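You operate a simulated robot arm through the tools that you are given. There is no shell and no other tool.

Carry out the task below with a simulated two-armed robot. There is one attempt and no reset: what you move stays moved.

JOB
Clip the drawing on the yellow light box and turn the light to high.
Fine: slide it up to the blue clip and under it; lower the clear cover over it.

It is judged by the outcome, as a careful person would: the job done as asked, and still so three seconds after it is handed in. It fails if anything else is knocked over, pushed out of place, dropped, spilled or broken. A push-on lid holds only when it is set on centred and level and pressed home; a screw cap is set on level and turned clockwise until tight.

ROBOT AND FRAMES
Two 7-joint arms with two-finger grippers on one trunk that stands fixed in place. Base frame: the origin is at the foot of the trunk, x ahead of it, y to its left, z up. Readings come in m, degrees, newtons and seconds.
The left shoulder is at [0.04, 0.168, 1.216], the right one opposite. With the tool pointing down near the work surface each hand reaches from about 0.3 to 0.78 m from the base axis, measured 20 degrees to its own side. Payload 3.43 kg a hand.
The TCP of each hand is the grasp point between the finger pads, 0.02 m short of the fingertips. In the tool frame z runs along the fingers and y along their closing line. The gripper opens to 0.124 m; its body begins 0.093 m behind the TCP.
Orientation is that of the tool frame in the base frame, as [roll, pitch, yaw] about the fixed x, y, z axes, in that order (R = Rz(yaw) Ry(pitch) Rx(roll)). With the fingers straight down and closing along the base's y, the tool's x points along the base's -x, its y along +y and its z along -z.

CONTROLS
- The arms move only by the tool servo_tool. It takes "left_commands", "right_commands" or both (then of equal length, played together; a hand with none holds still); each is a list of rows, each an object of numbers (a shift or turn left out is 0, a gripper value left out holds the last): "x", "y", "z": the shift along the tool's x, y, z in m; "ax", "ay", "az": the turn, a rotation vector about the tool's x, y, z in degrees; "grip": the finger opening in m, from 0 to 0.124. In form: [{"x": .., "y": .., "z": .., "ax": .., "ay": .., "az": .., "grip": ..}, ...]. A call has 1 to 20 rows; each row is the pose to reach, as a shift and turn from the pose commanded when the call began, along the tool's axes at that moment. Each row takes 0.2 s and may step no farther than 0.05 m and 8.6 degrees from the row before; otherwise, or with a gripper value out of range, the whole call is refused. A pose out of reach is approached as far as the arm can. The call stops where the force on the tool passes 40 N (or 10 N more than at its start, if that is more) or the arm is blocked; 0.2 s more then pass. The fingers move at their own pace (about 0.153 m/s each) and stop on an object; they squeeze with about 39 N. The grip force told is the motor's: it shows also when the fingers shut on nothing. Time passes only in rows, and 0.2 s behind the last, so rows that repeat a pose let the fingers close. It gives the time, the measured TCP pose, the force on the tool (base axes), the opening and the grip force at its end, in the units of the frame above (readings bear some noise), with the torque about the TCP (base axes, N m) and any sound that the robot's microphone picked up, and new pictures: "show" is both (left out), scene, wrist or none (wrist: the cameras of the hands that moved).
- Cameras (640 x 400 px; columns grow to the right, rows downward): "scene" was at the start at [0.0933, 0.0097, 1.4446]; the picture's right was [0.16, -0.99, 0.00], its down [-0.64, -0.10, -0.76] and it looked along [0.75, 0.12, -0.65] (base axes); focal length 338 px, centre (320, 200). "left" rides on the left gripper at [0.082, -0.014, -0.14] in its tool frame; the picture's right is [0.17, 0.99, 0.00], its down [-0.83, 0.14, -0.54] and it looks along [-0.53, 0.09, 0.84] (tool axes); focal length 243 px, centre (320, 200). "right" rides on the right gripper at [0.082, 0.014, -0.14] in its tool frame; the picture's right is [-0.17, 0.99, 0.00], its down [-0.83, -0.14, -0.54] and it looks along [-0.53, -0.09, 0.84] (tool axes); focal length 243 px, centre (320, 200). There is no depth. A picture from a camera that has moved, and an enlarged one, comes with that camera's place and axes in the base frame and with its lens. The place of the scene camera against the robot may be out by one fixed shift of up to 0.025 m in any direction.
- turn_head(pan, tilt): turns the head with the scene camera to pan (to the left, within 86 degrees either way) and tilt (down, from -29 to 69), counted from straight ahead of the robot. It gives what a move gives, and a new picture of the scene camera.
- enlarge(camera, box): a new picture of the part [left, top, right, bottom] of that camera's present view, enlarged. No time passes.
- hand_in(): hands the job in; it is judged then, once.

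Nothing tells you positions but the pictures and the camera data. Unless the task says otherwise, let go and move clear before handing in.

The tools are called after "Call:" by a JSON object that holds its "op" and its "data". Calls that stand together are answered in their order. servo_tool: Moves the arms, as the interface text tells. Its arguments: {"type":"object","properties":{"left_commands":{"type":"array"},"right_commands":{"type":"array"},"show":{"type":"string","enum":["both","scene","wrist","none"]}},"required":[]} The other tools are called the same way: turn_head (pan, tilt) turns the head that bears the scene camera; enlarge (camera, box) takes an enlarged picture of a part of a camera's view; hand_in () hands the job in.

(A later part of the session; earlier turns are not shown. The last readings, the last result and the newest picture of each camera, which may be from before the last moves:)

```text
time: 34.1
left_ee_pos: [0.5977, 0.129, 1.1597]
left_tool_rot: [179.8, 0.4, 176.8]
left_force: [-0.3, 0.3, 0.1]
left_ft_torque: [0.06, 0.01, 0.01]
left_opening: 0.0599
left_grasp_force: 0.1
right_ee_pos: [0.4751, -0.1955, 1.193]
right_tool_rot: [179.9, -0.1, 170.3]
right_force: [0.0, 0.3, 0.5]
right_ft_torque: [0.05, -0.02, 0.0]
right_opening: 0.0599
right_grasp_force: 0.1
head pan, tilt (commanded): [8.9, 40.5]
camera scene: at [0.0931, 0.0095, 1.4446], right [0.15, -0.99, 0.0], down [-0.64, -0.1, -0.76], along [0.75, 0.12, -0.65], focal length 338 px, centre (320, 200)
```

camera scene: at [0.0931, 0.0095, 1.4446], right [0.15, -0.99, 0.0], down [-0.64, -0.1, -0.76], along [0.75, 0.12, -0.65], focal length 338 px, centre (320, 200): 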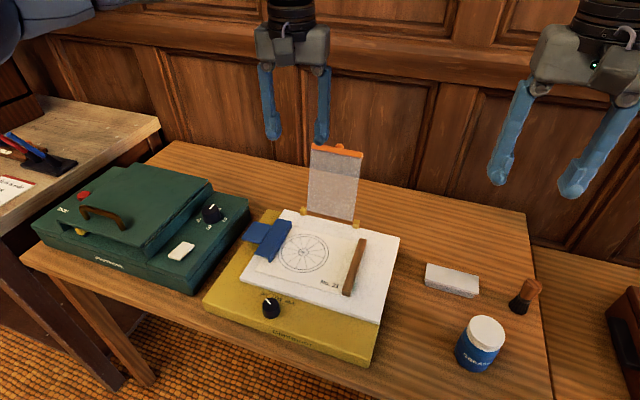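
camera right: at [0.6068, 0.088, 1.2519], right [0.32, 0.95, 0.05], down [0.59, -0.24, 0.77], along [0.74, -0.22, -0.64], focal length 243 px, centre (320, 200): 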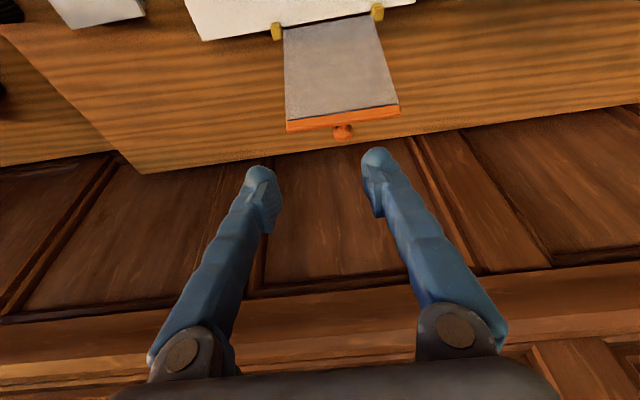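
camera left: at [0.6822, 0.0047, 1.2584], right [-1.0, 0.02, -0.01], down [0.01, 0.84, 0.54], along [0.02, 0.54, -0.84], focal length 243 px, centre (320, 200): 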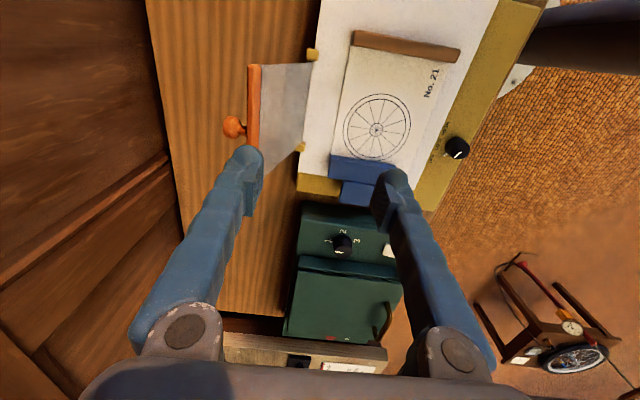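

Call:
{"op": "servo_tool", "data": {"left_commands": [{"x": -0.026, "y": -0.008, "z": 0.005, "ay": -5, "az": 1.5}, {"x": -0.052, "y": -0.016, "z": 0.01, "ay": -10, "az": 3}, {"x": -0.078, "y": -0.025, "z": 0.02, "ay": -15, "az": 4.5}, {"x": -0.104, "y": -0.033, "z": 0.03, "ay": -20, "az": 6}]}}

```text
time: 35.1
left_ee_pos: [0.7019, 0.0929, 1.1312]
left_tool_rot: [178.7, 20.4, 170.6]
left_force: [0.1, 0.3, 0.2]
left_ft_torque: [-0.02, -0.01, 0.0]
left_opening: 0.0602
left_grasp_force: 0.1
right_ee_pos: [0.4761, -0.1955, 1.1934]
right_tool_rot: [179.9, -0.1, 170.3]
right_force: [0.5, 0.1, 0.5]
right_ft_torque: [0.02, 0.0, -0.02]
right_opening: 0.0601
right_grasp_force: 0.1
head pan, tilt (commanded): [8.9, 40.5]
camera scene: at [0.0934, 0.0097, 1.4446], right [0.16, -0.99, 0.0], down [-0.64, -0.1, -0.76], along [0.75, 0.12, -0.65], focal length 338 px, centre (320, 200)
camera left: at [0.5741, 0.0974, 1.231], right [0.0, 1.0, -0.04], down [0.6, 0.03, 0.8], along [0.8, -0.02, -0.6], focal length 243 px, centre (320, 200)
```

scene: 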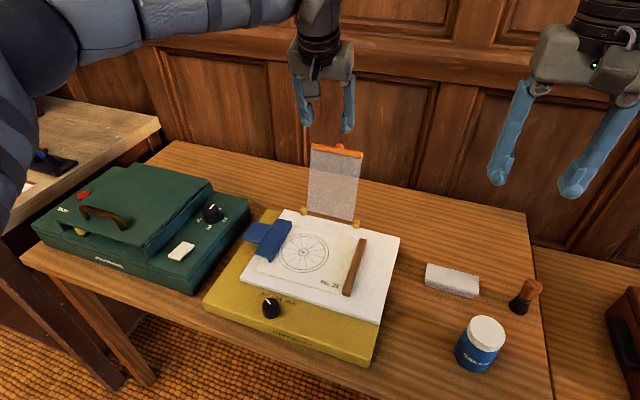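
left: 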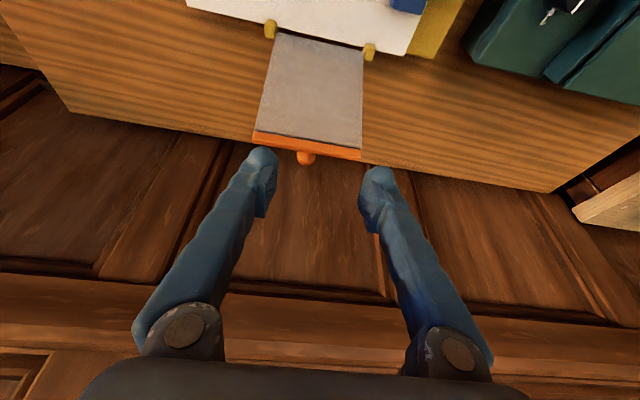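

The left arm reaches there comfortably. I'll move it right above the knob.

Call:
{"op": "servo_tool", "data": {"left_commands": [{"x": -0.02, "y": -0.003, "z": 0.023}, {"x": -0.04, "y": -0.006, "z": 0.047}, {"x": -0.0574, "y": -0.008, "z": 0.0706}]}}

Call:
{"op": "enlarge", "data": {"camera": "left", "box": [230, 60, 430, 230]}}

Call:
{"op": "enlarge", "data": {"camera": "scene", "box": [290, 80, 390, 180]}}

```text
time: 35.9
left_ee_pos: [0.7534, 0.0795, 1.0993]
left_tool_rot: [178.7, 20.3, 170.7]
left_force: [-0.1, 0.0, -0.1]
left_ft_torque: [0.0, 0.02, -0.01]
left_opening: 0.0599
left_grasp_force: 0.1
left hand out of reach, approached as far as the arm can: row 3
right_ee_pos: [0.4753, -0.1955, 1.1927]
right_tool_rot: [179.9, -0.1, 170.2]
right_force: [-0.8, -0.2, 0.2]
right_ft_torque: [0.0, 0.01, -0.01]
right_opening: 0.0598
right_grasp_force: 0.0
head pan, tilt (commanded): [8.9, 40.5]
camera scene: at [0.0936, 0.0097, 1.4446], right [0.16, -0.99, 0.0], down [-0.64, -0.1, -0.76], along [0.75, 0.12, -0.65], focal length 338 px, centre (320, 200)
camera left: at [0.6251, 0.0828, 1.2006], right [0.0, 1.0, -0.04], down [0.6, 0.03, 0.8], along [0.8, -0.02, -0.6], focal length 243 px, centre (320, 200)
```

scene: 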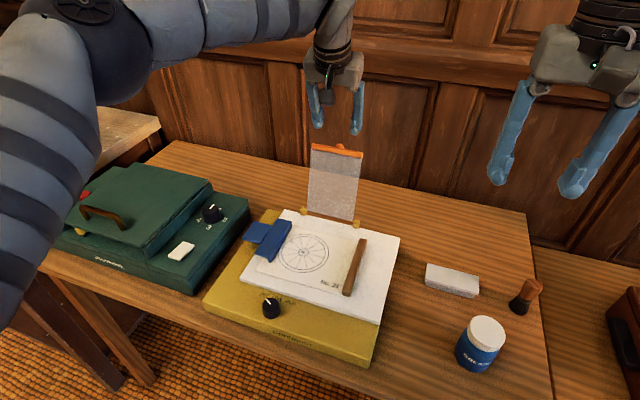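
left: 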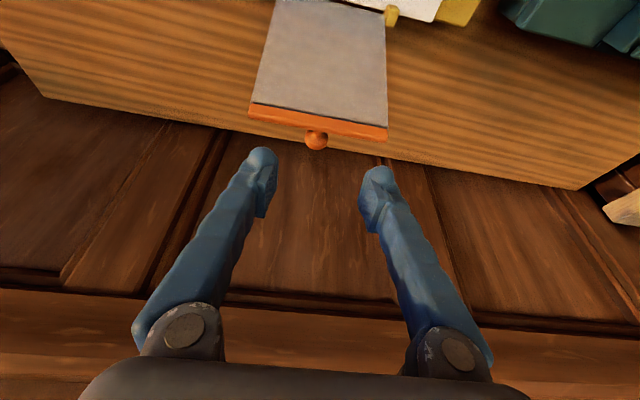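

```text
2.35 times, centred on (330, 145) of left
camera zoom: at [0.6251, 0.0828, 1.2006], right [0.0, 1.0, -0.04], down [0.6, 0.03, 0.8], along [0.8, -0.02, -0.6], focal length 571 px, centre (296, 329)
```

zoom: 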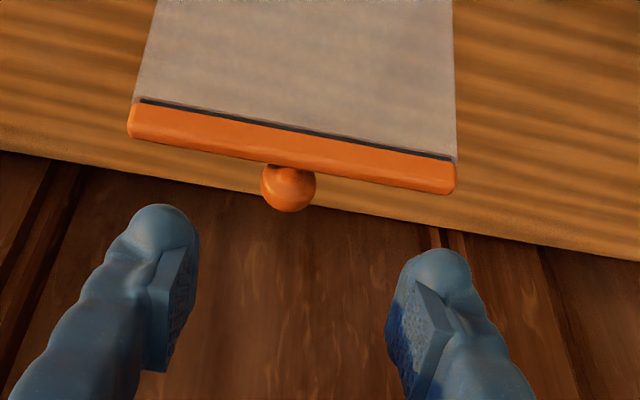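

```text
4.00 times, centred on (340, 130) of scene
camera zoom: at [0.0936, 0.0097, 1.4446], right [0.16, -0.99, 0.0], down [-0.64, -0.1, -0.76], along [0.75, 0.12, -0.65], focal length 1353 px, centre (240, 480)
```

zoom: 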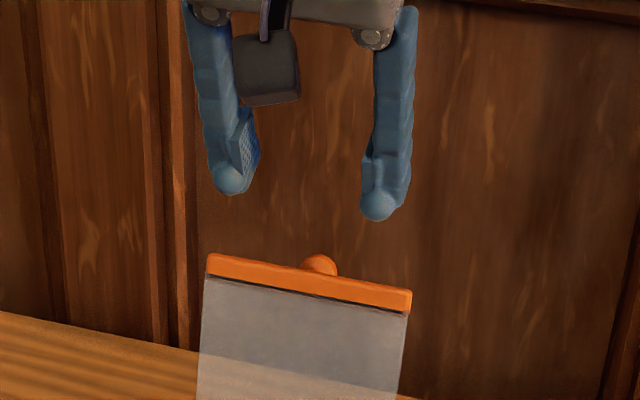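

The arm is near its limit at this tilt, so I'll tilt a bit more (26°), then settle above the knob.

Call:
{"op": "servo_tool", "data": {"left_commands": [{"ax": 0.7, "ay": -3}, {"ax": 1.3, "ay": -6}, {"x": -0.01, "y": -0.001, "z": 0.011, "ax": 1.3, "ay": -6}, {"x": -0.0213, "y": -0.0025, "z": 0.0232, "ax": 1.3, "ay": -6}]}}

Call:
{"op": "enlarge", "data": {"camera": "left", "box": [230, 60, 430, 230]}}

Call:
{"op": "enlarge", "data": {"camera": "scene", "box": [290, 80, 390, 180]}}

```text
time: 36.9
left_ee_pos: [0.7795, 0.0714, 1.0843]
left_tool_rot: [179.9, 26.3, 170.6]
left_force: [-0.2, -1.6, -0.2]
left_ft_torque: [-0.02, -0.02, -0.02]
left_opening: 0.06
left_grasp_force: 0.1
right_ee_pos: [0.4757, -0.1953, 1.1938]
right_tool_rot: [179.9, 0.0, 170.3]
right_force: [0.2, -0.4, 0.1]
right_ft_torque: [0.04, 0.0, 0.02]
right_opening: 0.0599
right_grasp_force: 0.0
head pan, tilt (commanded): [8.9, 40.5]
camera scene: at [0.0935, 0.0096, 1.4446], right [0.16, -0.99, 0.0], down [-0.64, -0.1, -0.76], along [0.75, 0.12, -0.65], focal length 338 px, centre (320, 200)
camera left: at [0.6436, 0.0795, 1.1729], right [0.01, 1.0, -0.07], down [0.52, 0.05, 0.85], along [0.85, -0.05, -0.52], focal length 243 px, centre (320, 200)
```

scene: 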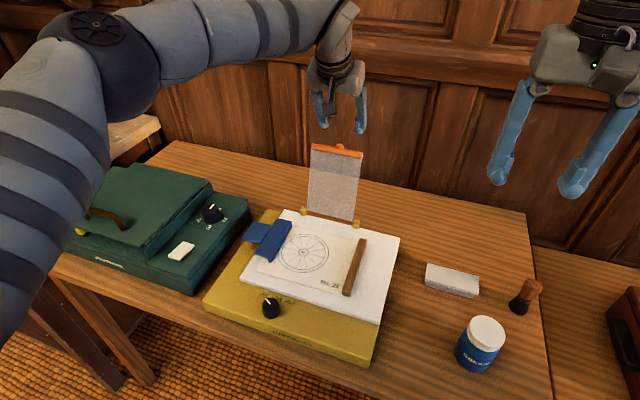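
left: 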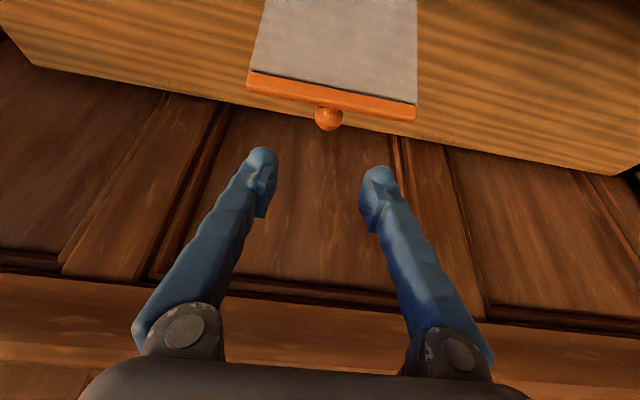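

```text
2.35 times, centred on (330, 145) of left
camera zoom: at [0.6436, 0.0795, 1.1729], right [0.01, 1.0, -0.07], down [0.52, 0.05, 0.85], along [0.85, -0.05, -0.52], focal length 571 px, centre (296, 329)
```

zoom: 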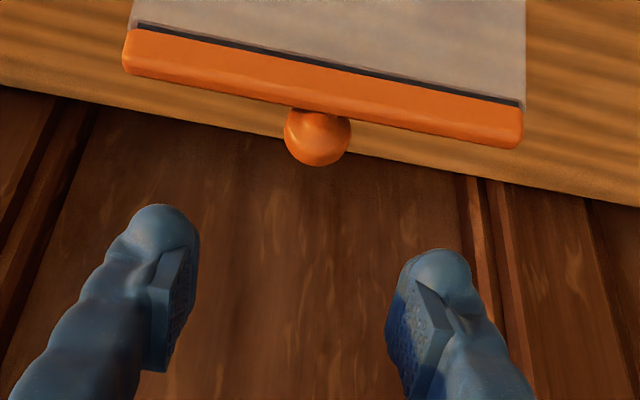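

```text
4.00 times, centred on (340, 130) of scene
camera zoom: at [0.0935, 0.0096, 1.4446], right [0.16, -0.99, 0.0], down [-0.64, -0.1, -0.76], along [0.75, 0.12, -0.65], focal length 1353 px, centre (240, 480)
```

zoom: 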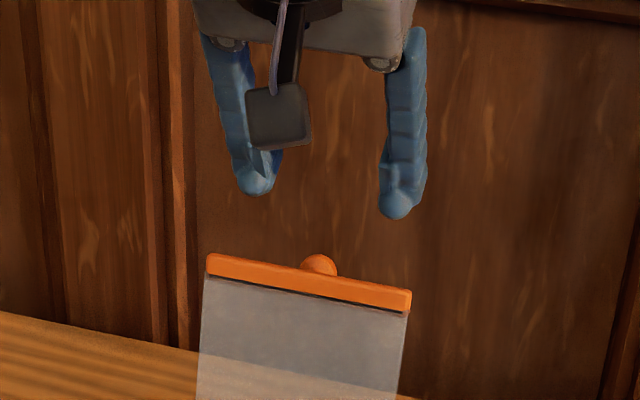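

The left hand is directly above the knob with the fingers straddling it. I'll descend vertically around it.

Call:
{"op": "servo_tool", "data": {"left_commands": [{"x": 0.0088, "z": 0.0179}, {"x": 0.0177, "z": 0.0359}, {"x": 0.0221, "z": 0.0448}]}}

Call:
{"op": "enlarge", "data": {"camera": "left", "box": [230, 60, 430, 230]}}

Call:
{"op": "enlarge", "data": {"camera": "scene", "box": [300, 100, 380, 180]}}

```text
time: 37.7
left_ee_pos: [0.7806, 0.0708, 1.0352]
left_tool_rot: [180.0, 26.4, 170.6]
left_force: [0.7, 0.5, 0.0]
left_ft_torque: [-0.01, -0.01, 0.02]
left_opening: 0.0599
left_grasp_force: 0.1
right_ee_pos: [0.4746, -0.1951, 1.1943]
right_tool_rot: [-179.9, -0.1, 170.4]
right_force: [0.1, -0.3, -0.2]
right_ft_torque: [0.0, 0.03, 0.01]
right_opening: 0.06
right_grasp_force: 0.1
head pan, tilt (commanded): [8.9, 40.5]
camera scene: at [0.0934, 0.0097, 1.4446], right [0.16, -0.99, 0.0], down [-0.64, -0.1, -0.76], along [0.75, 0.12, -0.65], focal length 338 px, centre (320, 200)
camera left: at [0.644, 0.0802, 1.1226], right [0.02, 1.0, -0.07], down [0.52, 0.05, 0.85], along [0.85, -0.05, -0.52], focal length 243 px, centre (320, 200)
```

scene: 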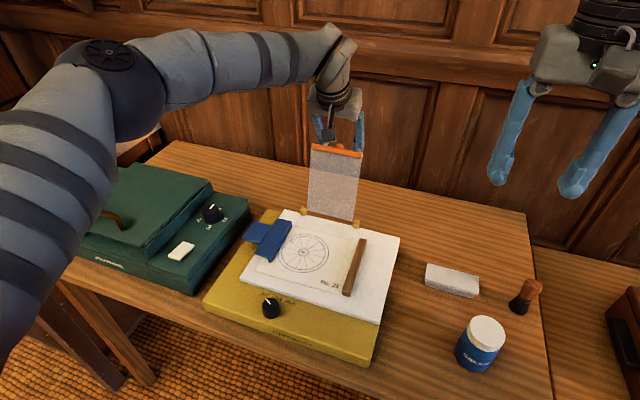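
left: 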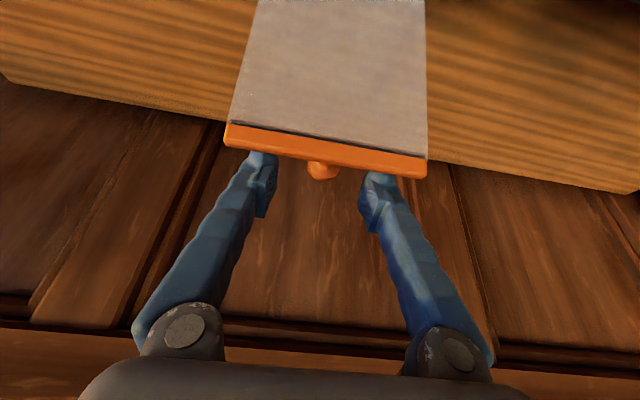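

```text
2.35 times, centred on (330, 145) of left
camera zoom: at [0.644, 0.0802, 1.1226], right [0.02, 1.0, -0.07], down [0.52, 0.05, 0.85], along [0.85, -0.05, -0.52], focal length 571 px, centre (296, 329)
```

zoom: 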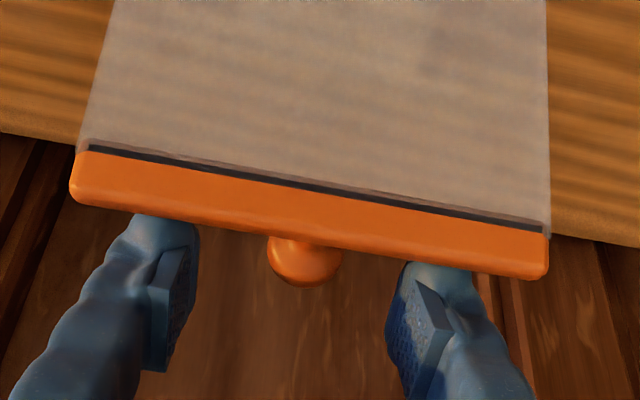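

```text
5.00 times, centred on (340, 140) of scene
camera zoom: at [0.0934, 0.0097, 1.4446], right [0.16, -0.99, 0.0], down [-0.64, -0.1, -0.76], along [0.75, 0.12, -0.65], focal length 1692 px, centre (220, 500)
```

zoom: 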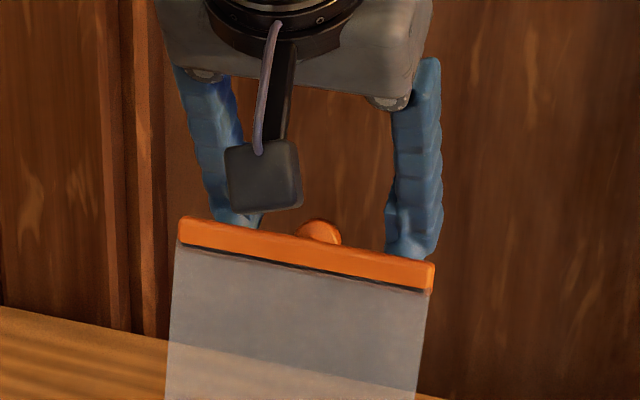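

The fingers are behind the bar on either side of the knob. I'll go down 1.5 cm more and close on it.

Call:
{"op": "servo_tool", "data": {"left_commands": [{"x": 0.0033, "y": 0.001, "z": 0.0067}, {"x": 0.0066, "y": 0.0015, "z": 0.0134}]}}

Call:
{"op": "enlarge", "data": {"camera": "left", "box": [230, 60, 430, 230]}}

```text
time: 38.3
left_ee_pos: [0.7822, 0.0722, 1.0203]
left_tool_rot: [179.9, 26.2, 170.6]
left_force: [0.0, 0.4, 0.5]
left_ft_torque: [-0.03, -0.01, 0.02]
left_opening: 0.0601
left_grasp_force: 0.1
right_ee_pos: [0.4754, -0.1958, 1.1941]
right_tool_rot: [179.9, -0.2, 170.3]
right_force: [0.1, -0.3, 0.7]
right_ft_torque: [-0.01, -0.01, -0.01]
right_opening: 0.06
right_grasp_force: 0.0
head pan, tilt (commanded): [8.9, 40.5]
camera scene: at [0.0934, 0.0098, 1.4446], right [0.16, -0.99, 0.0], down [-0.64, -0.1, -0.76], along [0.75, 0.12, -0.65], focal length 338 px, centre (320, 200)
camera left: at [0.645, 0.0812, 1.1079], right [0.01, 1.0, -0.07], down [0.52, 0.05, 0.85], along [0.85, -0.05, -0.52], focal length 243 px, centre (320, 200)
```

scene: 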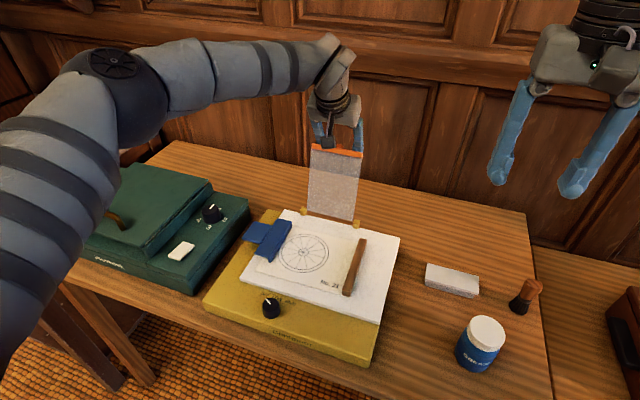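
left: 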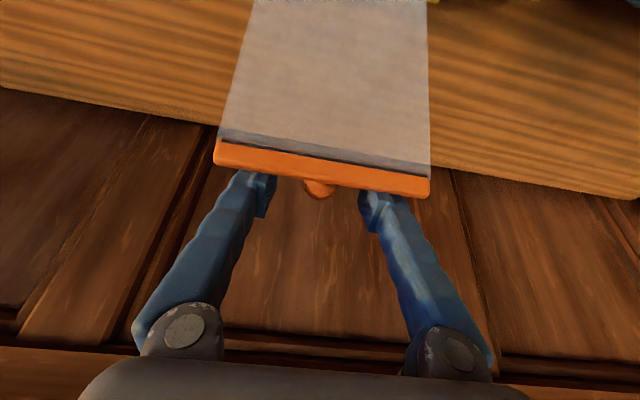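

```text
2.35 times, centred on (330, 145) of left
camera zoom: at [0.645, 0.0812, 1.1079], right [0.01, 1.0, -0.07], down [0.52, 0.05, 0.85], along [0.85, -0.05, -0.52], focal length 571 px, centre (296, 329)
```

zoom: 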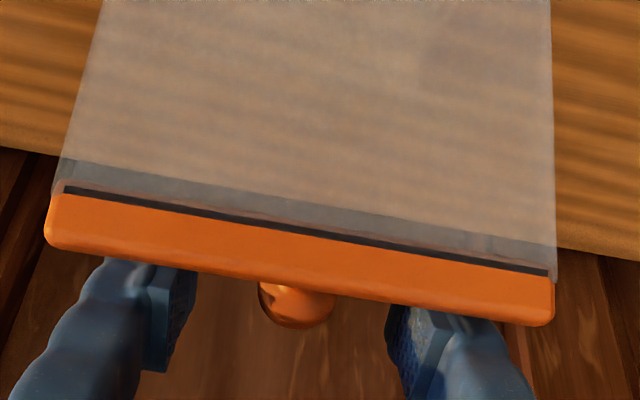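

The knob is centred between the pads. Closing the grip.

Call:
{"op": "servo_tool", "data": {"left_commands": [{"grip": 0.04}, {"grip": 0.025}, {"grip": 0.0}, {"grip": 0.0}, {"grip": 0.0}]}}

Call:
{"op": "enlarge", "data": {"camera": "left", "box": [230, 60, 430, 230]}}

Call:
{"op": "enlarge", "data": {"camera": "scene", "box": [300, 100, 380, 240]}}

```text
time: 39.5
left_ee_pos: [0.7814, 0.0717, 1.0199]
left_tool_rot: [-180.0, 26.3, 170.5]
left_force: [-0.6, -3.0, -1.7]
left_ft_torque: [-0.03, -0.05, 0.09]
left_opening: 0.0114
left_grasp_force: 44.5
right_ee_pos: [0.4744, -0.195, 1.1925]
right_tool_rot: [179.9, -0.1, 170.4]
right_force: [-0.3, -0.5, 0.0]
right_ft_torque: [-0.01, 0.0, 0.0]
right_opening: 0.0602
right_grasp_force: 0.0
head pan, tilt (commanded): [8.9, 40.5]
camera scene: at [0.0934, 0.0095, 1.4446], right [0.15, -0.99, 0.0], down [-0.64, -0.1, -0.76], along [0.75, 0.12, -0.65], focal length 338 px, centre (320, 200)
camera left: at [0.6447, 0.0805, 1.1077], right [0.02, 1.0, -0.07], down [0.52, 0.05, 0.85], along [0.85, -0.05, -0.52], focal length 243 px, centre (320, 200)
```

scene: 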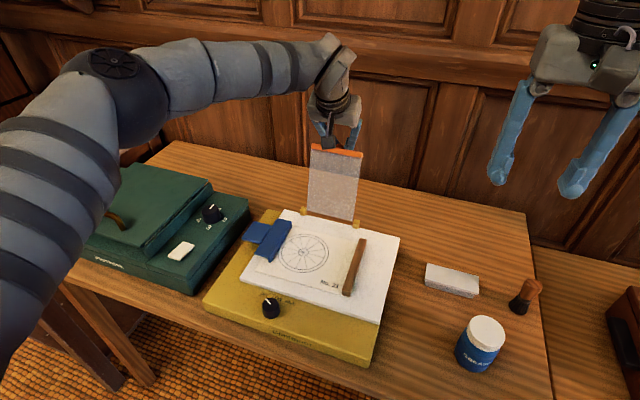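
left: 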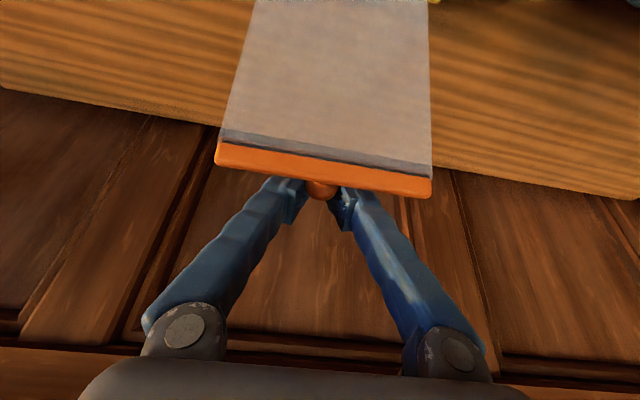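

```text
2.35 times, centred on (330, 145) of left
camera zoom: at [0.6447, 0.0805, 1.1077], right [0.02, 1.0, -0.07], down [0.52, 0.05, 0.85], along [0.85, -0.05, -0.52], focal length 571 px, centre (296, 329)
```

zoom: 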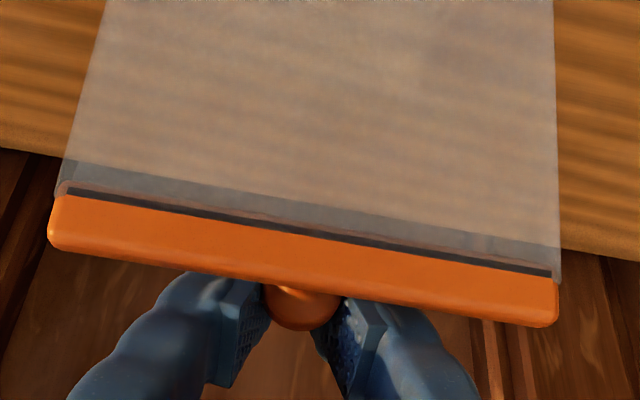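

```text
2.86 times, centred on (340, 170) of scene
camera zoom: at [0.0934, 0.0095, 1.4446], right [0.15, -0.99, 0.0], down [-0.64, -0.1, -0.76], along [0.75, 0.12, -0.65], focal length 967 px, centre (263, 286)
```

zoom: 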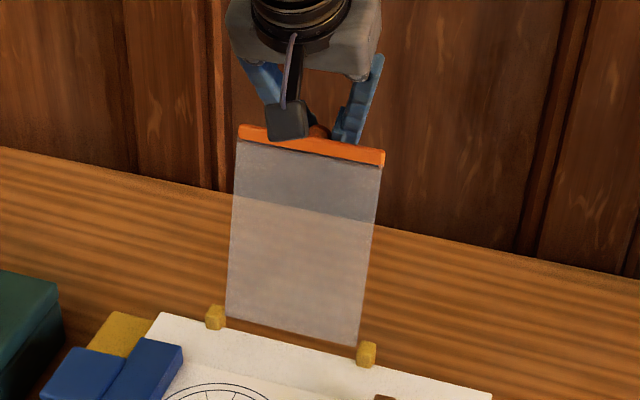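

The grip closed at 1.1 cm, narrower than the 2.2 cm ball, so it may be holding only the ball's far part. I'll look closer before pulling.

Call:
{"op": "enlarge", "data": {"camera": "left", "box": [275, 150, 385, 230]}}

Call:
{"op": "enlarge", "data": {"camera": "scene", "box": [310, 110, 370, 160]}}

```text
5.00 times, centred on (330, 190) of left
camera zoom: at [0.6447, 0.0805, 1.1077], right [0.02, 1.0, -0.07], down [0.52, 0.05, 0.85], along [0.85, -0.05, -0.52], focal length 1213 px, centre (270, 250)
```

zoom: 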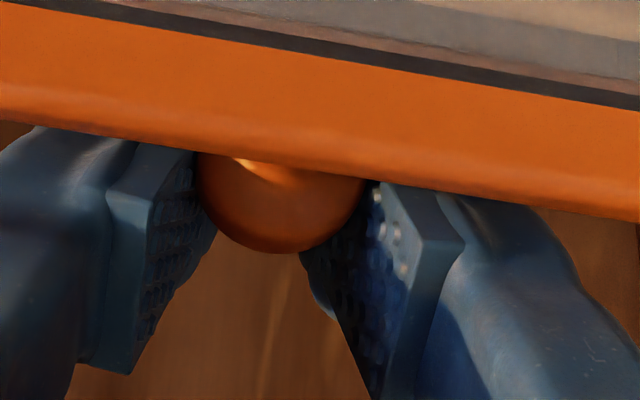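

```text
8.00 times, centred on (340, 135) of scene
camera zoom: at [0.0934, 0.0095, 1.4446], right [0.15, -0.99, 0.0], down [-0.64, -0.1, -0.76], along [0.75, 0.12, -0.65], focal length 2707 px, centre (160, 720)
```

zoom: 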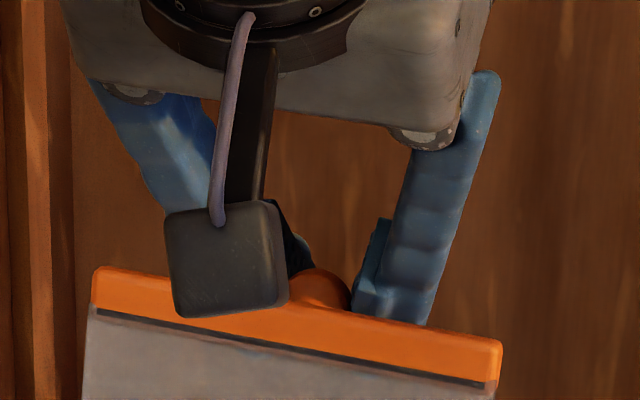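

The ball is wedged in the V of the pads, with the tips closer together than the ball, so it is captured. For a gentle lowering, I'll use the right hand as a support under the cover once it comes past vertical. First I'll pose the right hand at a safe spot, closed and pointing left.

Call:
{"op": "servo_tool", "data": {"right_commands": [{"y": -0.02, "z": 0.03, "az": 7, "grip": 0.02}, {"y": -0.04, "z": 0.06, "az": 14, "grip": 0.0}, {"y": -0.05, "z": 0.09, "az": 20, "grip": 0.0}], "show": "none"}}

Call:
{"op": "servo_tool", "data": {"right_commands": [{"ax": -8}, {"ax": -16}, {"ax": -24}, {"ax": -32}, {"ax": -40}, {"ax": -48}, {"ax": -56}, {"ax": -60}]}}

```text
time: 40.3
left_ee_pos: [0.7812, 0.0713, 1.0189]
left_tool_rot: [180.0, 26.3, 170.5]
left_force: [-0.6, -6.3, -3.9]
left_ft_torque: [0.06, -0.29, 0.24]
left_opening: 0.0114
left_grasp_force: 44.7
right_ee_pos: [0.4658, -0.2438, 1.1019]
right_tool_rot: [179.8, -0.2, 150.2]
right_force: [0.2, -0.4, -1.0]
right_ft_torque: [0.0, -0.04, 0.01]
right_opening: 0.0
right_grasp_force: 34.1
head pan, tilt (commanded): [8.9, 40.5]
```

```text
time: 42.1
left_ee_pos: [0.7799, 0.0709, 1.0195]
left_tool_rot: [179.9, 26.3, 170.5]
left_force: [-2.8, -8.8, -6.5]
left_ft_torque: [0.01, -0.28, 0.17]
left_opening: 0.0115
left_grasp_force: 45.0
right_ee_pos: [0.4637, -0.245, 1.1035]
right_tool_rot: [119.8, -0.1, 150.3]
right_force: [-0.2, -0.1, -0.2]
right_ft_torque: [-0.01, -0.02, -0.02]
right_opening: 0.0001
right_grasp_force: 34.5
head pan, tilt (commanded): [8.9, 40.5]
camera scene: at [0.0935, 0.0092, 1.4446], right [0.16, -0.99, 0.0], down [-0.64, -0.1, -0.76], along [0.75, 0.12, -0.65], focal length 338 px, centre (320, 200)
camera right: at [0.3368, -0.3041, 1.1848], right [0.39, 0.34, 0.86], down [0.46, -0.88, 0.15], along [0.8, 0.33, -0.5], focal length 243 px, centre (320, 200)
```

scene: 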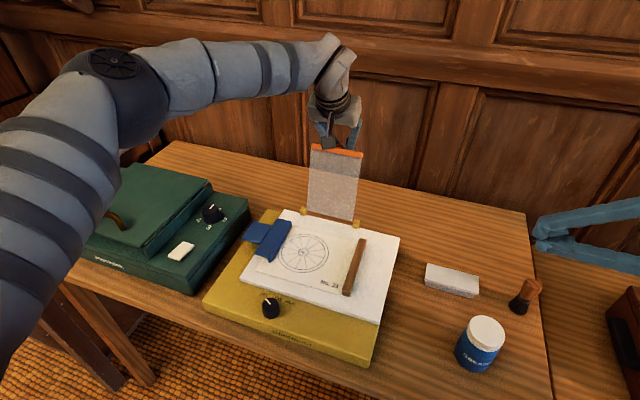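
right: 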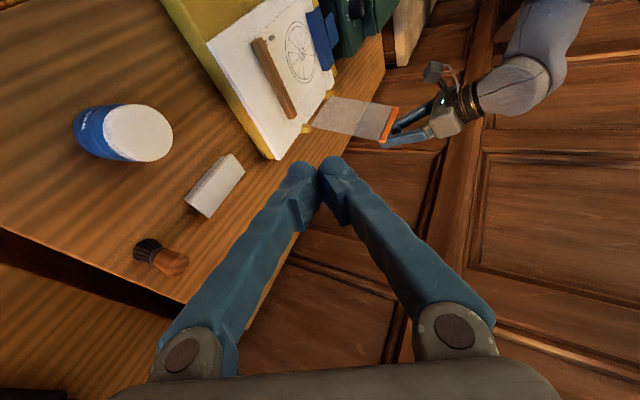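

The right hand can take that pose. I'll move it to a catch position in front of and under where the cover will come down (tool nearly horizontal, pointing left), keeping clear of the left hand.

Call:
{"op": "servo_tool", "data": {"right_commands": [{"x": 0.004, "y": 0.007, "z": 0.042, "ax": -2.2}, {"x": 0.009, "y": 0.014, "z": 0.083, "ax": -4.5}, {"x": 0.013, "y": 0.021, "z": 0.125, "ax": -6.8}, {"x": 0.018, "y": 0.028, "z": 0.166, "ax": -9}, {"x": 0.022, "y": 0.035, "z": 0.208, "ax": -11.2}, {"x": 0.026, "y": 0.042, "z": 0.25, "ax": -13.5}, {"x": 0.031, "y": 0.049, "z": 0.291, "ax": -15.8}, {"x": 0.0351, "y": 0.056, "z": 0.3327, "ax": -18}]}}

```text
time: 43.9
left_ee_pos: [0.7825, 0.0721, 1.0201]
left_tool_rot: [179.9, 26.3, 170.5]
left_force: [-3.6, -5.6, -11.8]
left_ft_torque: [-0.27, -0.24, 0.1]
left_opening: 0.0113
left_grasp_force: 44.8
right_ee_pos: [0.5926, 0.0471, 0.9897]
right_tool_rot: [101.8, -0.1, 150.3]
right_force: [0.3, 0.4, 1.1]
right_ft_torque: [-0.01, 0.01, -0.01]
right_opening: 0.0
right_grasp_force: 34.0
head pan, tilt (commanded): [8.9, 40.5]
camera scene: at [0.0934, 0.0089, 1.4446], right [0.15, -0.99, 0.0], down [-0.64, -0.1, -0.76], along [0.75, 0.12, -0.65], focal length 338 px, centre (320, 200)
camera right: at [0.4558, -0.0286, 1.0307], right [0.25, 0.09, 0.96], down [0.45, -0.9, -0.03], along [0.86, 0.44, -0.26], focal length 243 px, centre (320, 200)
```

scene: 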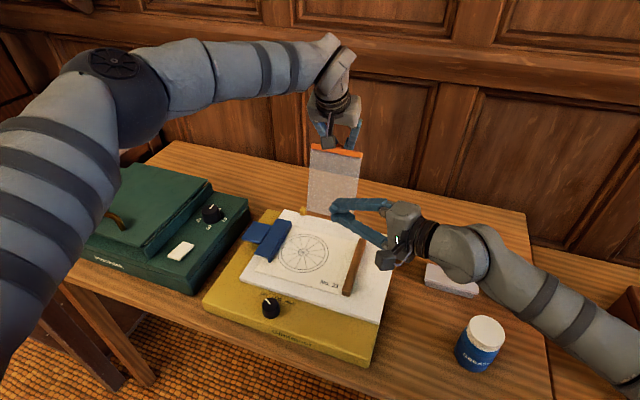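
right: 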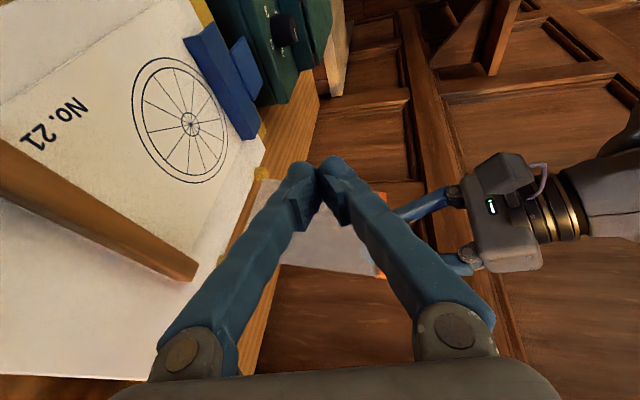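

The right hand is in its waiting position. Now I'll pull the knob along the cover's arc with the left hand, starting with the first 12°.

Call:
{"op": "servo_tool", "data": {"left_commands": [{"x": 0.0047, "z": -0.0044}, {"x": 0.0095, "z": -0.0087}, {"x": 0.0143, "z": -0.0125}, {"x": 0.0192, "z": -0.0163}, {"x": 0.0243, "z": -0.0198}, {"x": 0.0294, "z": -0.0232}]}}

Call:
{"op": "enlarge", "data": {"camera": "scene", "box": [290, 110, 410, 260]}}

Call:
{"op": "enlarge", "data": {"camera": "left", "box": [230, 60, 430, 230]}}

```text
time: 45.3
left_ee_pos: [0.7454, 0.0788, 1.0288]
left_tool_rot: [179.9, 26.4, 170.4]
left_force: [3.9, -7.8, -10.0]
left_ft_torque: [-0.17, -1.19, 0.09]
left_opening: 0.0092
left_grasp_force: 42.4
right_ee_pos: [0.5933, 0.0484, 0.9884]
right_tool_rot: [101.9, -0.1, 150.4]
right_force: [-0.5, -0.3, 0.4]
right_ft_torque: [0.0, 0.0, 0.0]
right_opening: 0.0005
right_grasp_force: 35.0
head pan, tilt (commanded): [8.9, 40.5]
camera scene: at [0.0941, 0.0092, 1.4445], right [0.16, -0.99, 0.0], down [-0.64, -0.1, -0.76], along [0.75, 0.12, -0.65], focal length 338 px, centre (320, 200)
camera left: at [0.6094, 0.0873, 1.1167], right [0.01, 1.0, -0.07], down [0.52, 0.05, 0.85], along [0.85, -0.05, -0.52], focal length 243 px, centre (320, 200)
```

scene: 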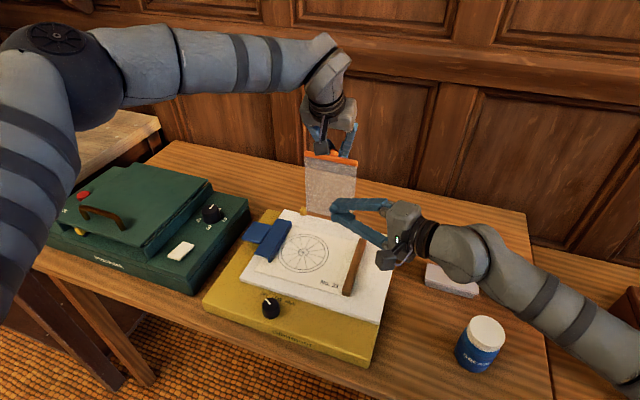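
left: 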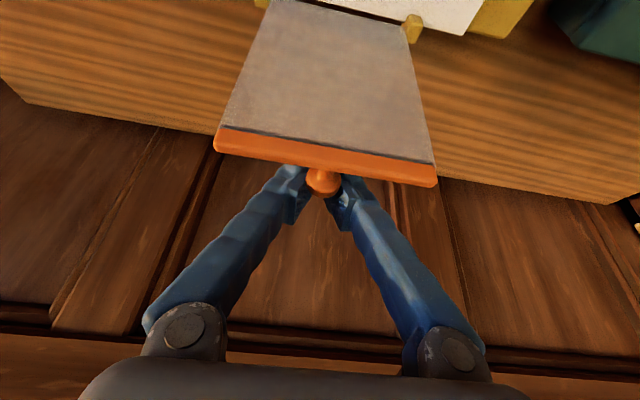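

```text
2.67 times, centred on (350, 185) of scene
camera zoom: at [0.0941, 0.0092, 1.4445], right [0.16, -0.99, 0.0], down [-0.64, -0.1, -0.76], along [0.75, 0.12, -0.65], focal length 902 px, centre (240, 240)
```

zoom: 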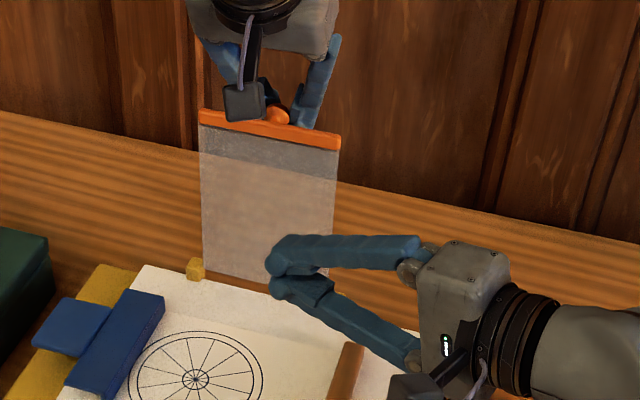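

```text
2.35 times, centred on (330, 145) of left
camera zoom: at [0.6094, 0.0873, 1.1167], right [0.01, 1.0, -0.07], down [0.52, 0.05, 0.85], along [0.85, -0.05, -0.52], focal length 571 px, centre (296, 329)
```

zoom: 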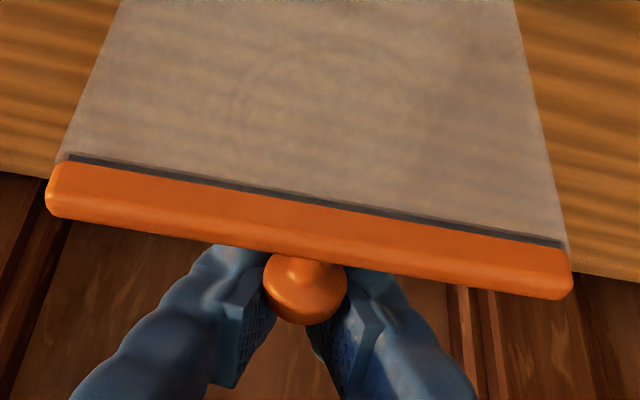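

The cover is swinging forward with the hand as planned, with modest forces. I'll continue past vertical.

Call:
{"op": "servo_tool", "data": {"left_commands": [{"x": 0.0052, "z": -0.0031}, {"x": 0.0105, "z": -0.0062}, {"x": 0.016, "z": -0.009}, {"x": 0.0215, "z": -0.0115}, {"x": 0.0272, "z": -0.0135}, {"x": 0.0329, "z": -0.0155}, {"x": 0.0387, "z": -0.0172}, {"x": 0.0445, "z": -0.0188}]}}

Call:
{"op": "enlarge", "data": {"camera": "scene", "box": [290, 110, 410, 260]}}

Call:
{"op": "enlarge", "data": {"camera": "left", "box": [230, 60, 430, 230]}}

```text
time: 47.1
left_ee_pos: [0.6977, 0.0865, 1.0257]
left_tool_rot: [179.9, 26.3, 170.5]
left_force: [-0.3, -0.2, -0.4]
left_ft_torque: [0.03, -0.01, -0.01]
left_opening: 0.0
left_grasp_force: 34.4
right_ee_pos: [0.5914, 0.0486, 0.9888]
right_tool_rot: [101.8, -0.1, 150.2]
right_force: [0.1, 0.4, -0.8]
right_ft_torque: [-0.02, -0.01, -0.01]
right_opening: 0.0
right_grasp_force: 34.2
head pan, tilt (commanded): [8.9, 40.5]
camera scene: at [0.0933, 0.0097, 1.4446], right [0.16, -0.99, 0.0], down [-0.64, -0.1, -0.76], along [0.75, 0.12, -0.65], focal length 338 px, centre (320, 200)
camera left: at [0.561, 0.095, 1.1136], right [0.02, 1.0, -0.07], down [0.52, 0.05, 0.85], along [0.85, -0.05, -0.52], focal length 243 px, centre (320, 200)
```

scene: 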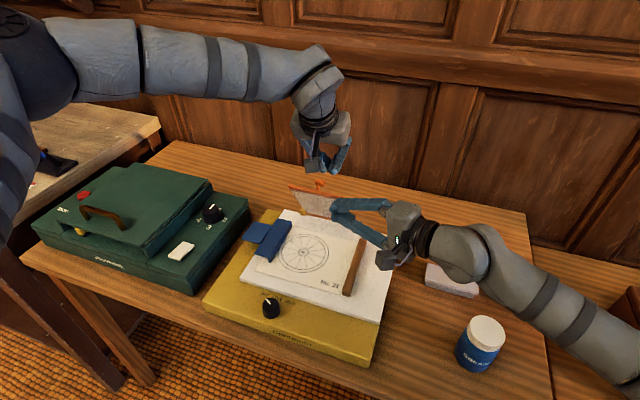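
left: 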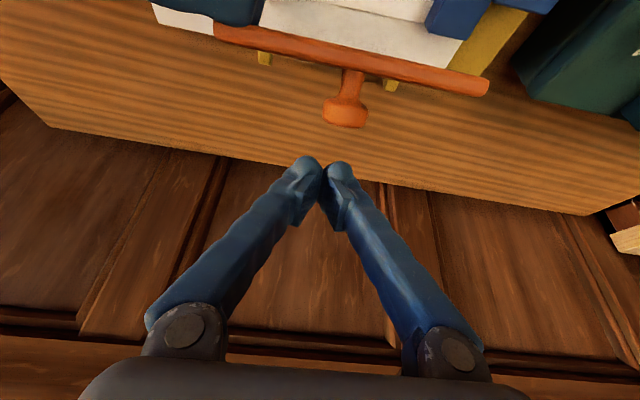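

```text
2.67 times, centred on (350, 185) of scene
camera zoom: at [0.0933, 0.0097, 1.4446], right [0.16, -0.99, 0.0], down [-0.64, -0.1, -0.76], along [0.75, 0.12, -0.65], focal length 902 px, centre (240, 240)
```

zoom: 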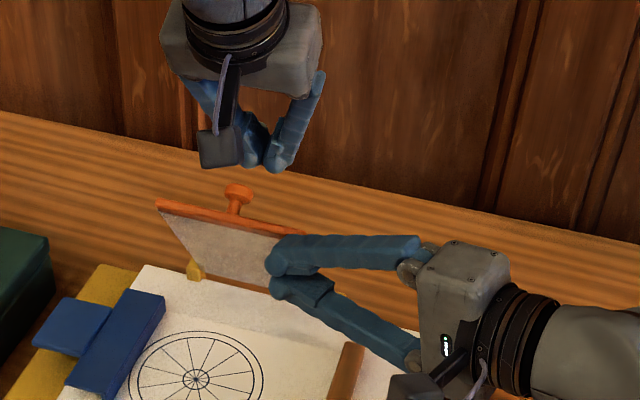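

```text
2.35 times, centred on (330, 145) of left
camera zoom: at [0.561, 0.095, 1.1136], right [0.02, 1.0, -0.07], down [0.52, 0.05, 0.85], along [0.85, -0.05, -0.52], focal length 571 px, centre (296, 329)
```

zoom: 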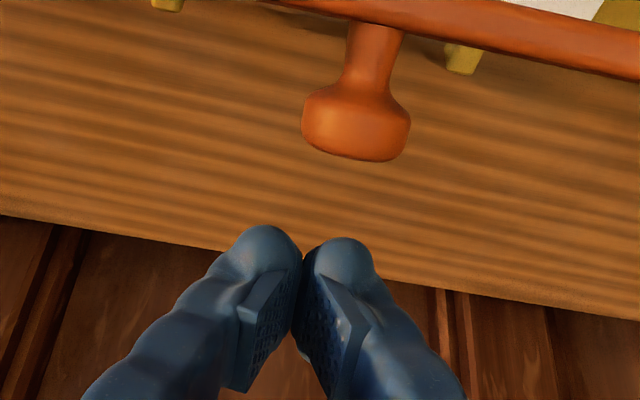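

The ball slipped out of the left grip just past vertical, and the cover came to rest on the waiting right fingers, as planned. I'll lift the left hand clear and level it.

Call:
{"op": "servo_tool", "data": {"left_commands": [{"x": -0.018, "z": -0.036}, {"x": -0.036, "z": -0.072, "ay": 5}, {"x": -0.045, "y": 0.02, "z": -0.1, "ay": 12}, {"x": -0.04, "y": 0.05, "z": -0.115, "ay": 19}, {"x": -0.02, "y": 0.08, "z": -0.12, "ay": 26}, {"x": 0.01, "y": 0.11, "z": -0.125, "ay": 26}]}}

Call:
{"op": "enlarge", "data": {"camera": "scene", "box": [280, 150, 400, 280]}}

Call:
{"op": "enlarge", "data": {"camera": "right", "box": [200, 80, 480, 320]}}

```text
time: 48.5
left_ee_pos: [0.6375, 0.1229, 1.191]
left_tool_rot: [178.1, 13.8, 170.6]
left_force: [-3.0, -0.6, 0.8]
left_ft_torque: [0.04, -0.38, 0.0]
left_opening: 0.0001
left_grasp_force: 34.6
left hand out of reach, approached as far as the arm can: row 3, 4, 5, 6
right_ee_pos: [0.5874, 0.048, 0.9925]
right_tool_rot: [101.8, 0.1, 150.2]
right_force: [-2.5, -0.6, 1.0]
right_ft_torque: [-0.12, 0.01, -0.23]
right_opening: 0.0003
right_grasp_force: 34.1
head pan, tilt (commanded): [8.9, 40.5]
camera scene: at [0.0868, 0.0087, 1.4451], right [0.16, -0.99, 0.0], down [-0.64, -0.1, -0.76], along [0.75, 0.12, -0.65], focal length 338 px, centre (320, 200)
camera left: at [0.5226, 0.1229, 1.3052], right [-0.01, 1.0, -0.01], down [0.69, 0.01, 0.72], along [0.72, 0.0, -0.69], focal length 243 px, centre (320, 200)
```

scene: 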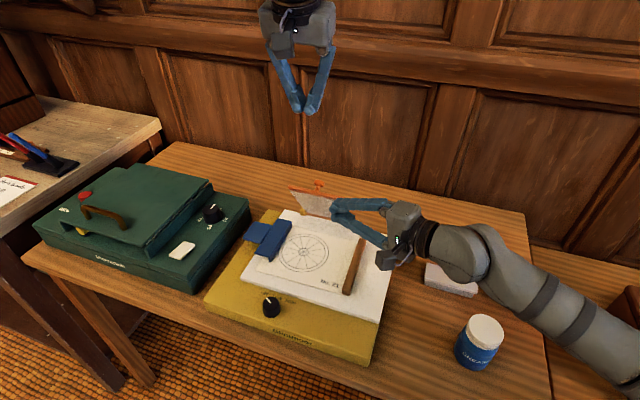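
left: 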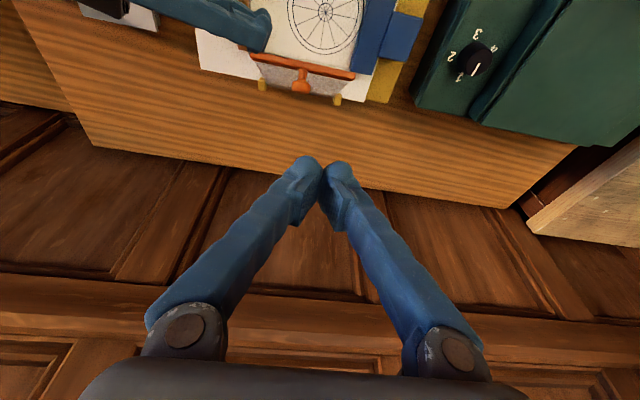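

```text
3.08 times, centred on (340, 215) of scene
camera zoom: at [0.0868, 0.0087, 1.4451], right [0.16, -0.99, 0.0], down [-0.64, -0.1, -0.76], along [0.75, 0.12, -0.65], focal length 1041 px, centre (258, 154)
```

zoom: 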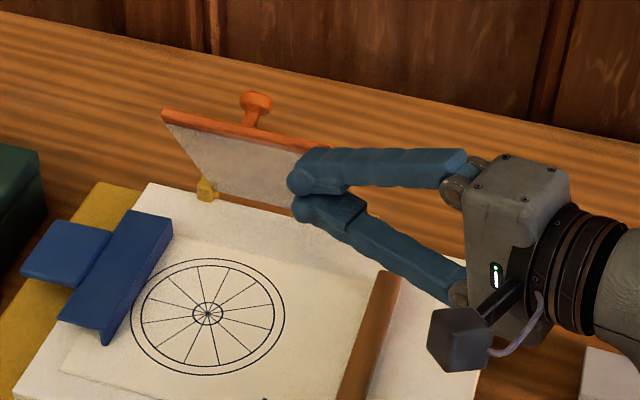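

```text
1.67 times, centred on (340, 200) of right
camera zoom: at [0.4508, -0.029, 1.0335], right [0.24, 0.09, 0.97], down [0.45, -0.89, -0.02], along [0.86, 0.44, -0.26], focal length 404 px, centre (287, 200)
```

zoom: 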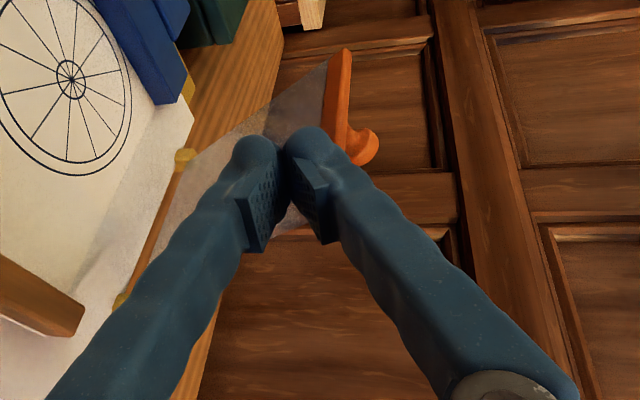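

The cover is resting on the right fingertips. I'll move the left hand further off to the side, away from its wrist limit.

Call:
{"op": "servo_tool", "data": {"left_commands": [{"x": 0.03, "y": 0.025, "z": 0.005, "ay": 2.3, "az": -2.5}, {"x": 0.06, "y": 0.05, "z": 0.01, "ay": 4.6, "az": -5}, {"x": 0.09, "y": 0.075, "z": 0.015, "ay": 7, "az": -7.5}, {"x": 0.12, "y": 0.1, "z": 0.02, "ay": 9.3, "az": -10}, {"x": 0.15, "y": 0.125, "z": 0.025, "ay": 11.6, "az": -12.5}, {"x": 0.1765, "y": 0.15, "z": 0.0287, "ay": 13.8, "az": -15}], "show": "scene"}}

Call:
{"op": "enlarge", "data": {"camera": "scene", "box": [280, 150, 400, 280]}}

```text
time: 49.9
left_ee_pos: [0.5027, 0.2986, 1.119]
left_tool_rot: [179.9, -0.5, -173.9]
left_force: [0.5, -0.1, 0.8]
left_ft_torque: [-0.04, 0.0, 0.01]
left_opening: 0.0002
left_grasp_force: 34.9
right_ee_pos: [0.5923, 0.0491, 0.9889]
right_tool_rot: [101.9, -0.2, 150.3]
right_force: [0.3, 0.0, 0.4]
right_ft_torque: [0.01, 0.0, -0.05]
right_opening: 0.0
right_grasp_force: 33.9
head pan, tilt (commanded): [8.9, 40.5]
camera scene: at [0.0934, 0.0097, 1.4446], right [0.16, -0.99, 0.0], down [-0.64, -0.1, -0.76], along [0.75, 0.12, -0.65], focal length 338 px, centre (320, 200)
```

scene: 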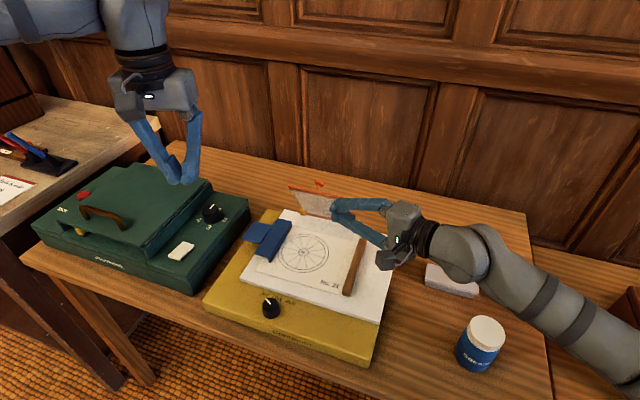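

```text
3.08 times, centred on (340, 215) of scene
camera zoom: at [0.0934, 0.0097, 1.4446], right [0.16, -0.99, 0.0], down [-0.64, -0.1, -0.76], along [0.75, 0.12, -0.65], focal length 1041 px, centre (258, 154)
```

zoom: 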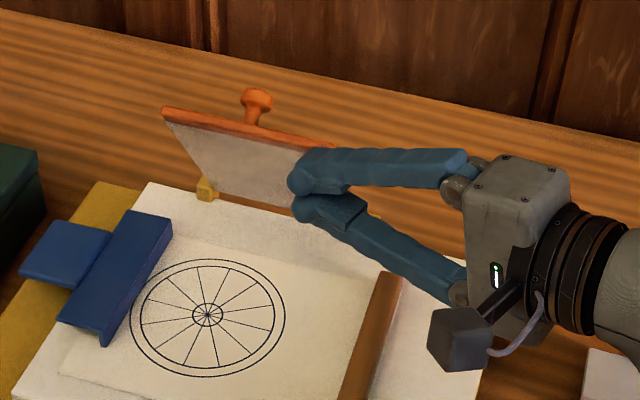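

The left hand is clear. Now I'll lower the cover on the right fingertips along its arc.

Call:
{"op": "servo_tool", "data": {"right_commands": [{"x": 0.008, "y": -0.009, "z": -0.001, "ax": 2}, {"x": 0.0158, "y": -0.0182, "z": -0.0018, "ax": 4}, {"x": 0.0224, "y": -0.028, "z": -0.002, "ax": 6}, {"x": 0.029, "y": -0.0382, "z": -0.0022, "ax": 9}], "show": "scene"}}

Call:
{"op": "enlarge", "data": {"camera": "scene", "box": [280, 150, 400, 280]}}

```text
time: 50.9
left_ee_pos: [0.5038, 0.2987, 1.1196]
left_tool_rot: [180.0, -0.2, -174.0]
left_force: [0.0, 0.8, -0.5]
left_ft_torque: [0.01, 0.02, 0.0]
left_opening: 0.0
left_grasp_force: 34.5
right_ee_pos: [0.5602, 0.0539, 0.9495]
right_tool_rot: [110.9, -0.1, 150.4]
right_force: [-0.9, -0.1, 0.4]
right_ft_torque: [0.0, -0.02, -0.02]
right_opening: 0.0
right_grasp_force: 34.5
head pan, tilt (commanded): [8.9, 40.5]
camera scene: at [0.0933, 0.0097, 1.4446], right [0.16, -0.99, 0.0], down [-0.64, -0.1, -0.76], along [0.75, 0.12, -0.65], focal length 338 px, centre (320, 200)
```

scene: 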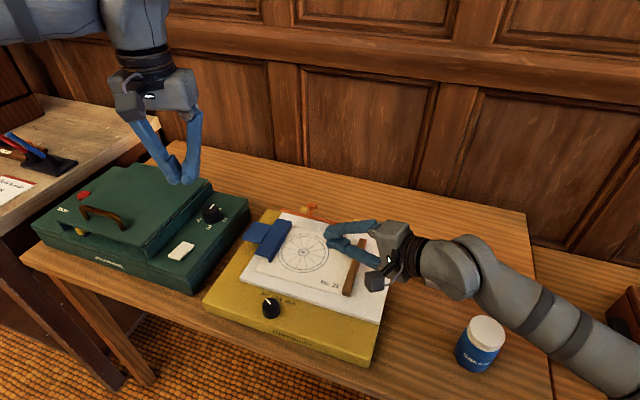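

```text
3.08 times, centred on (340, 215) of scene
camera zoom: at [0.0933, 0.0097, 1.4446], right [0.16, -0.99, 0.0], down [-0.64, -0.1, -0.76], along [0.75, 0.12, -0.65], focal length 1041 px, centre (258, 154)
```

zoom: 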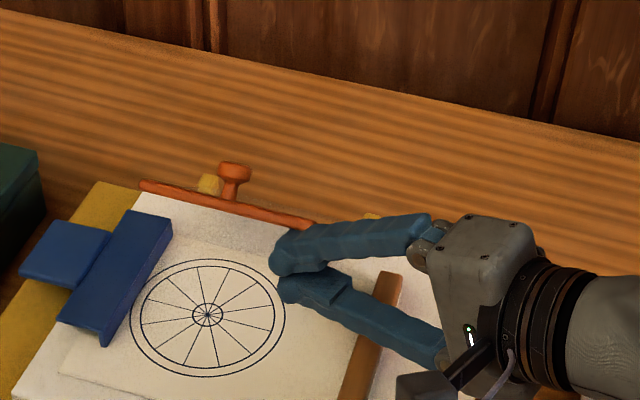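

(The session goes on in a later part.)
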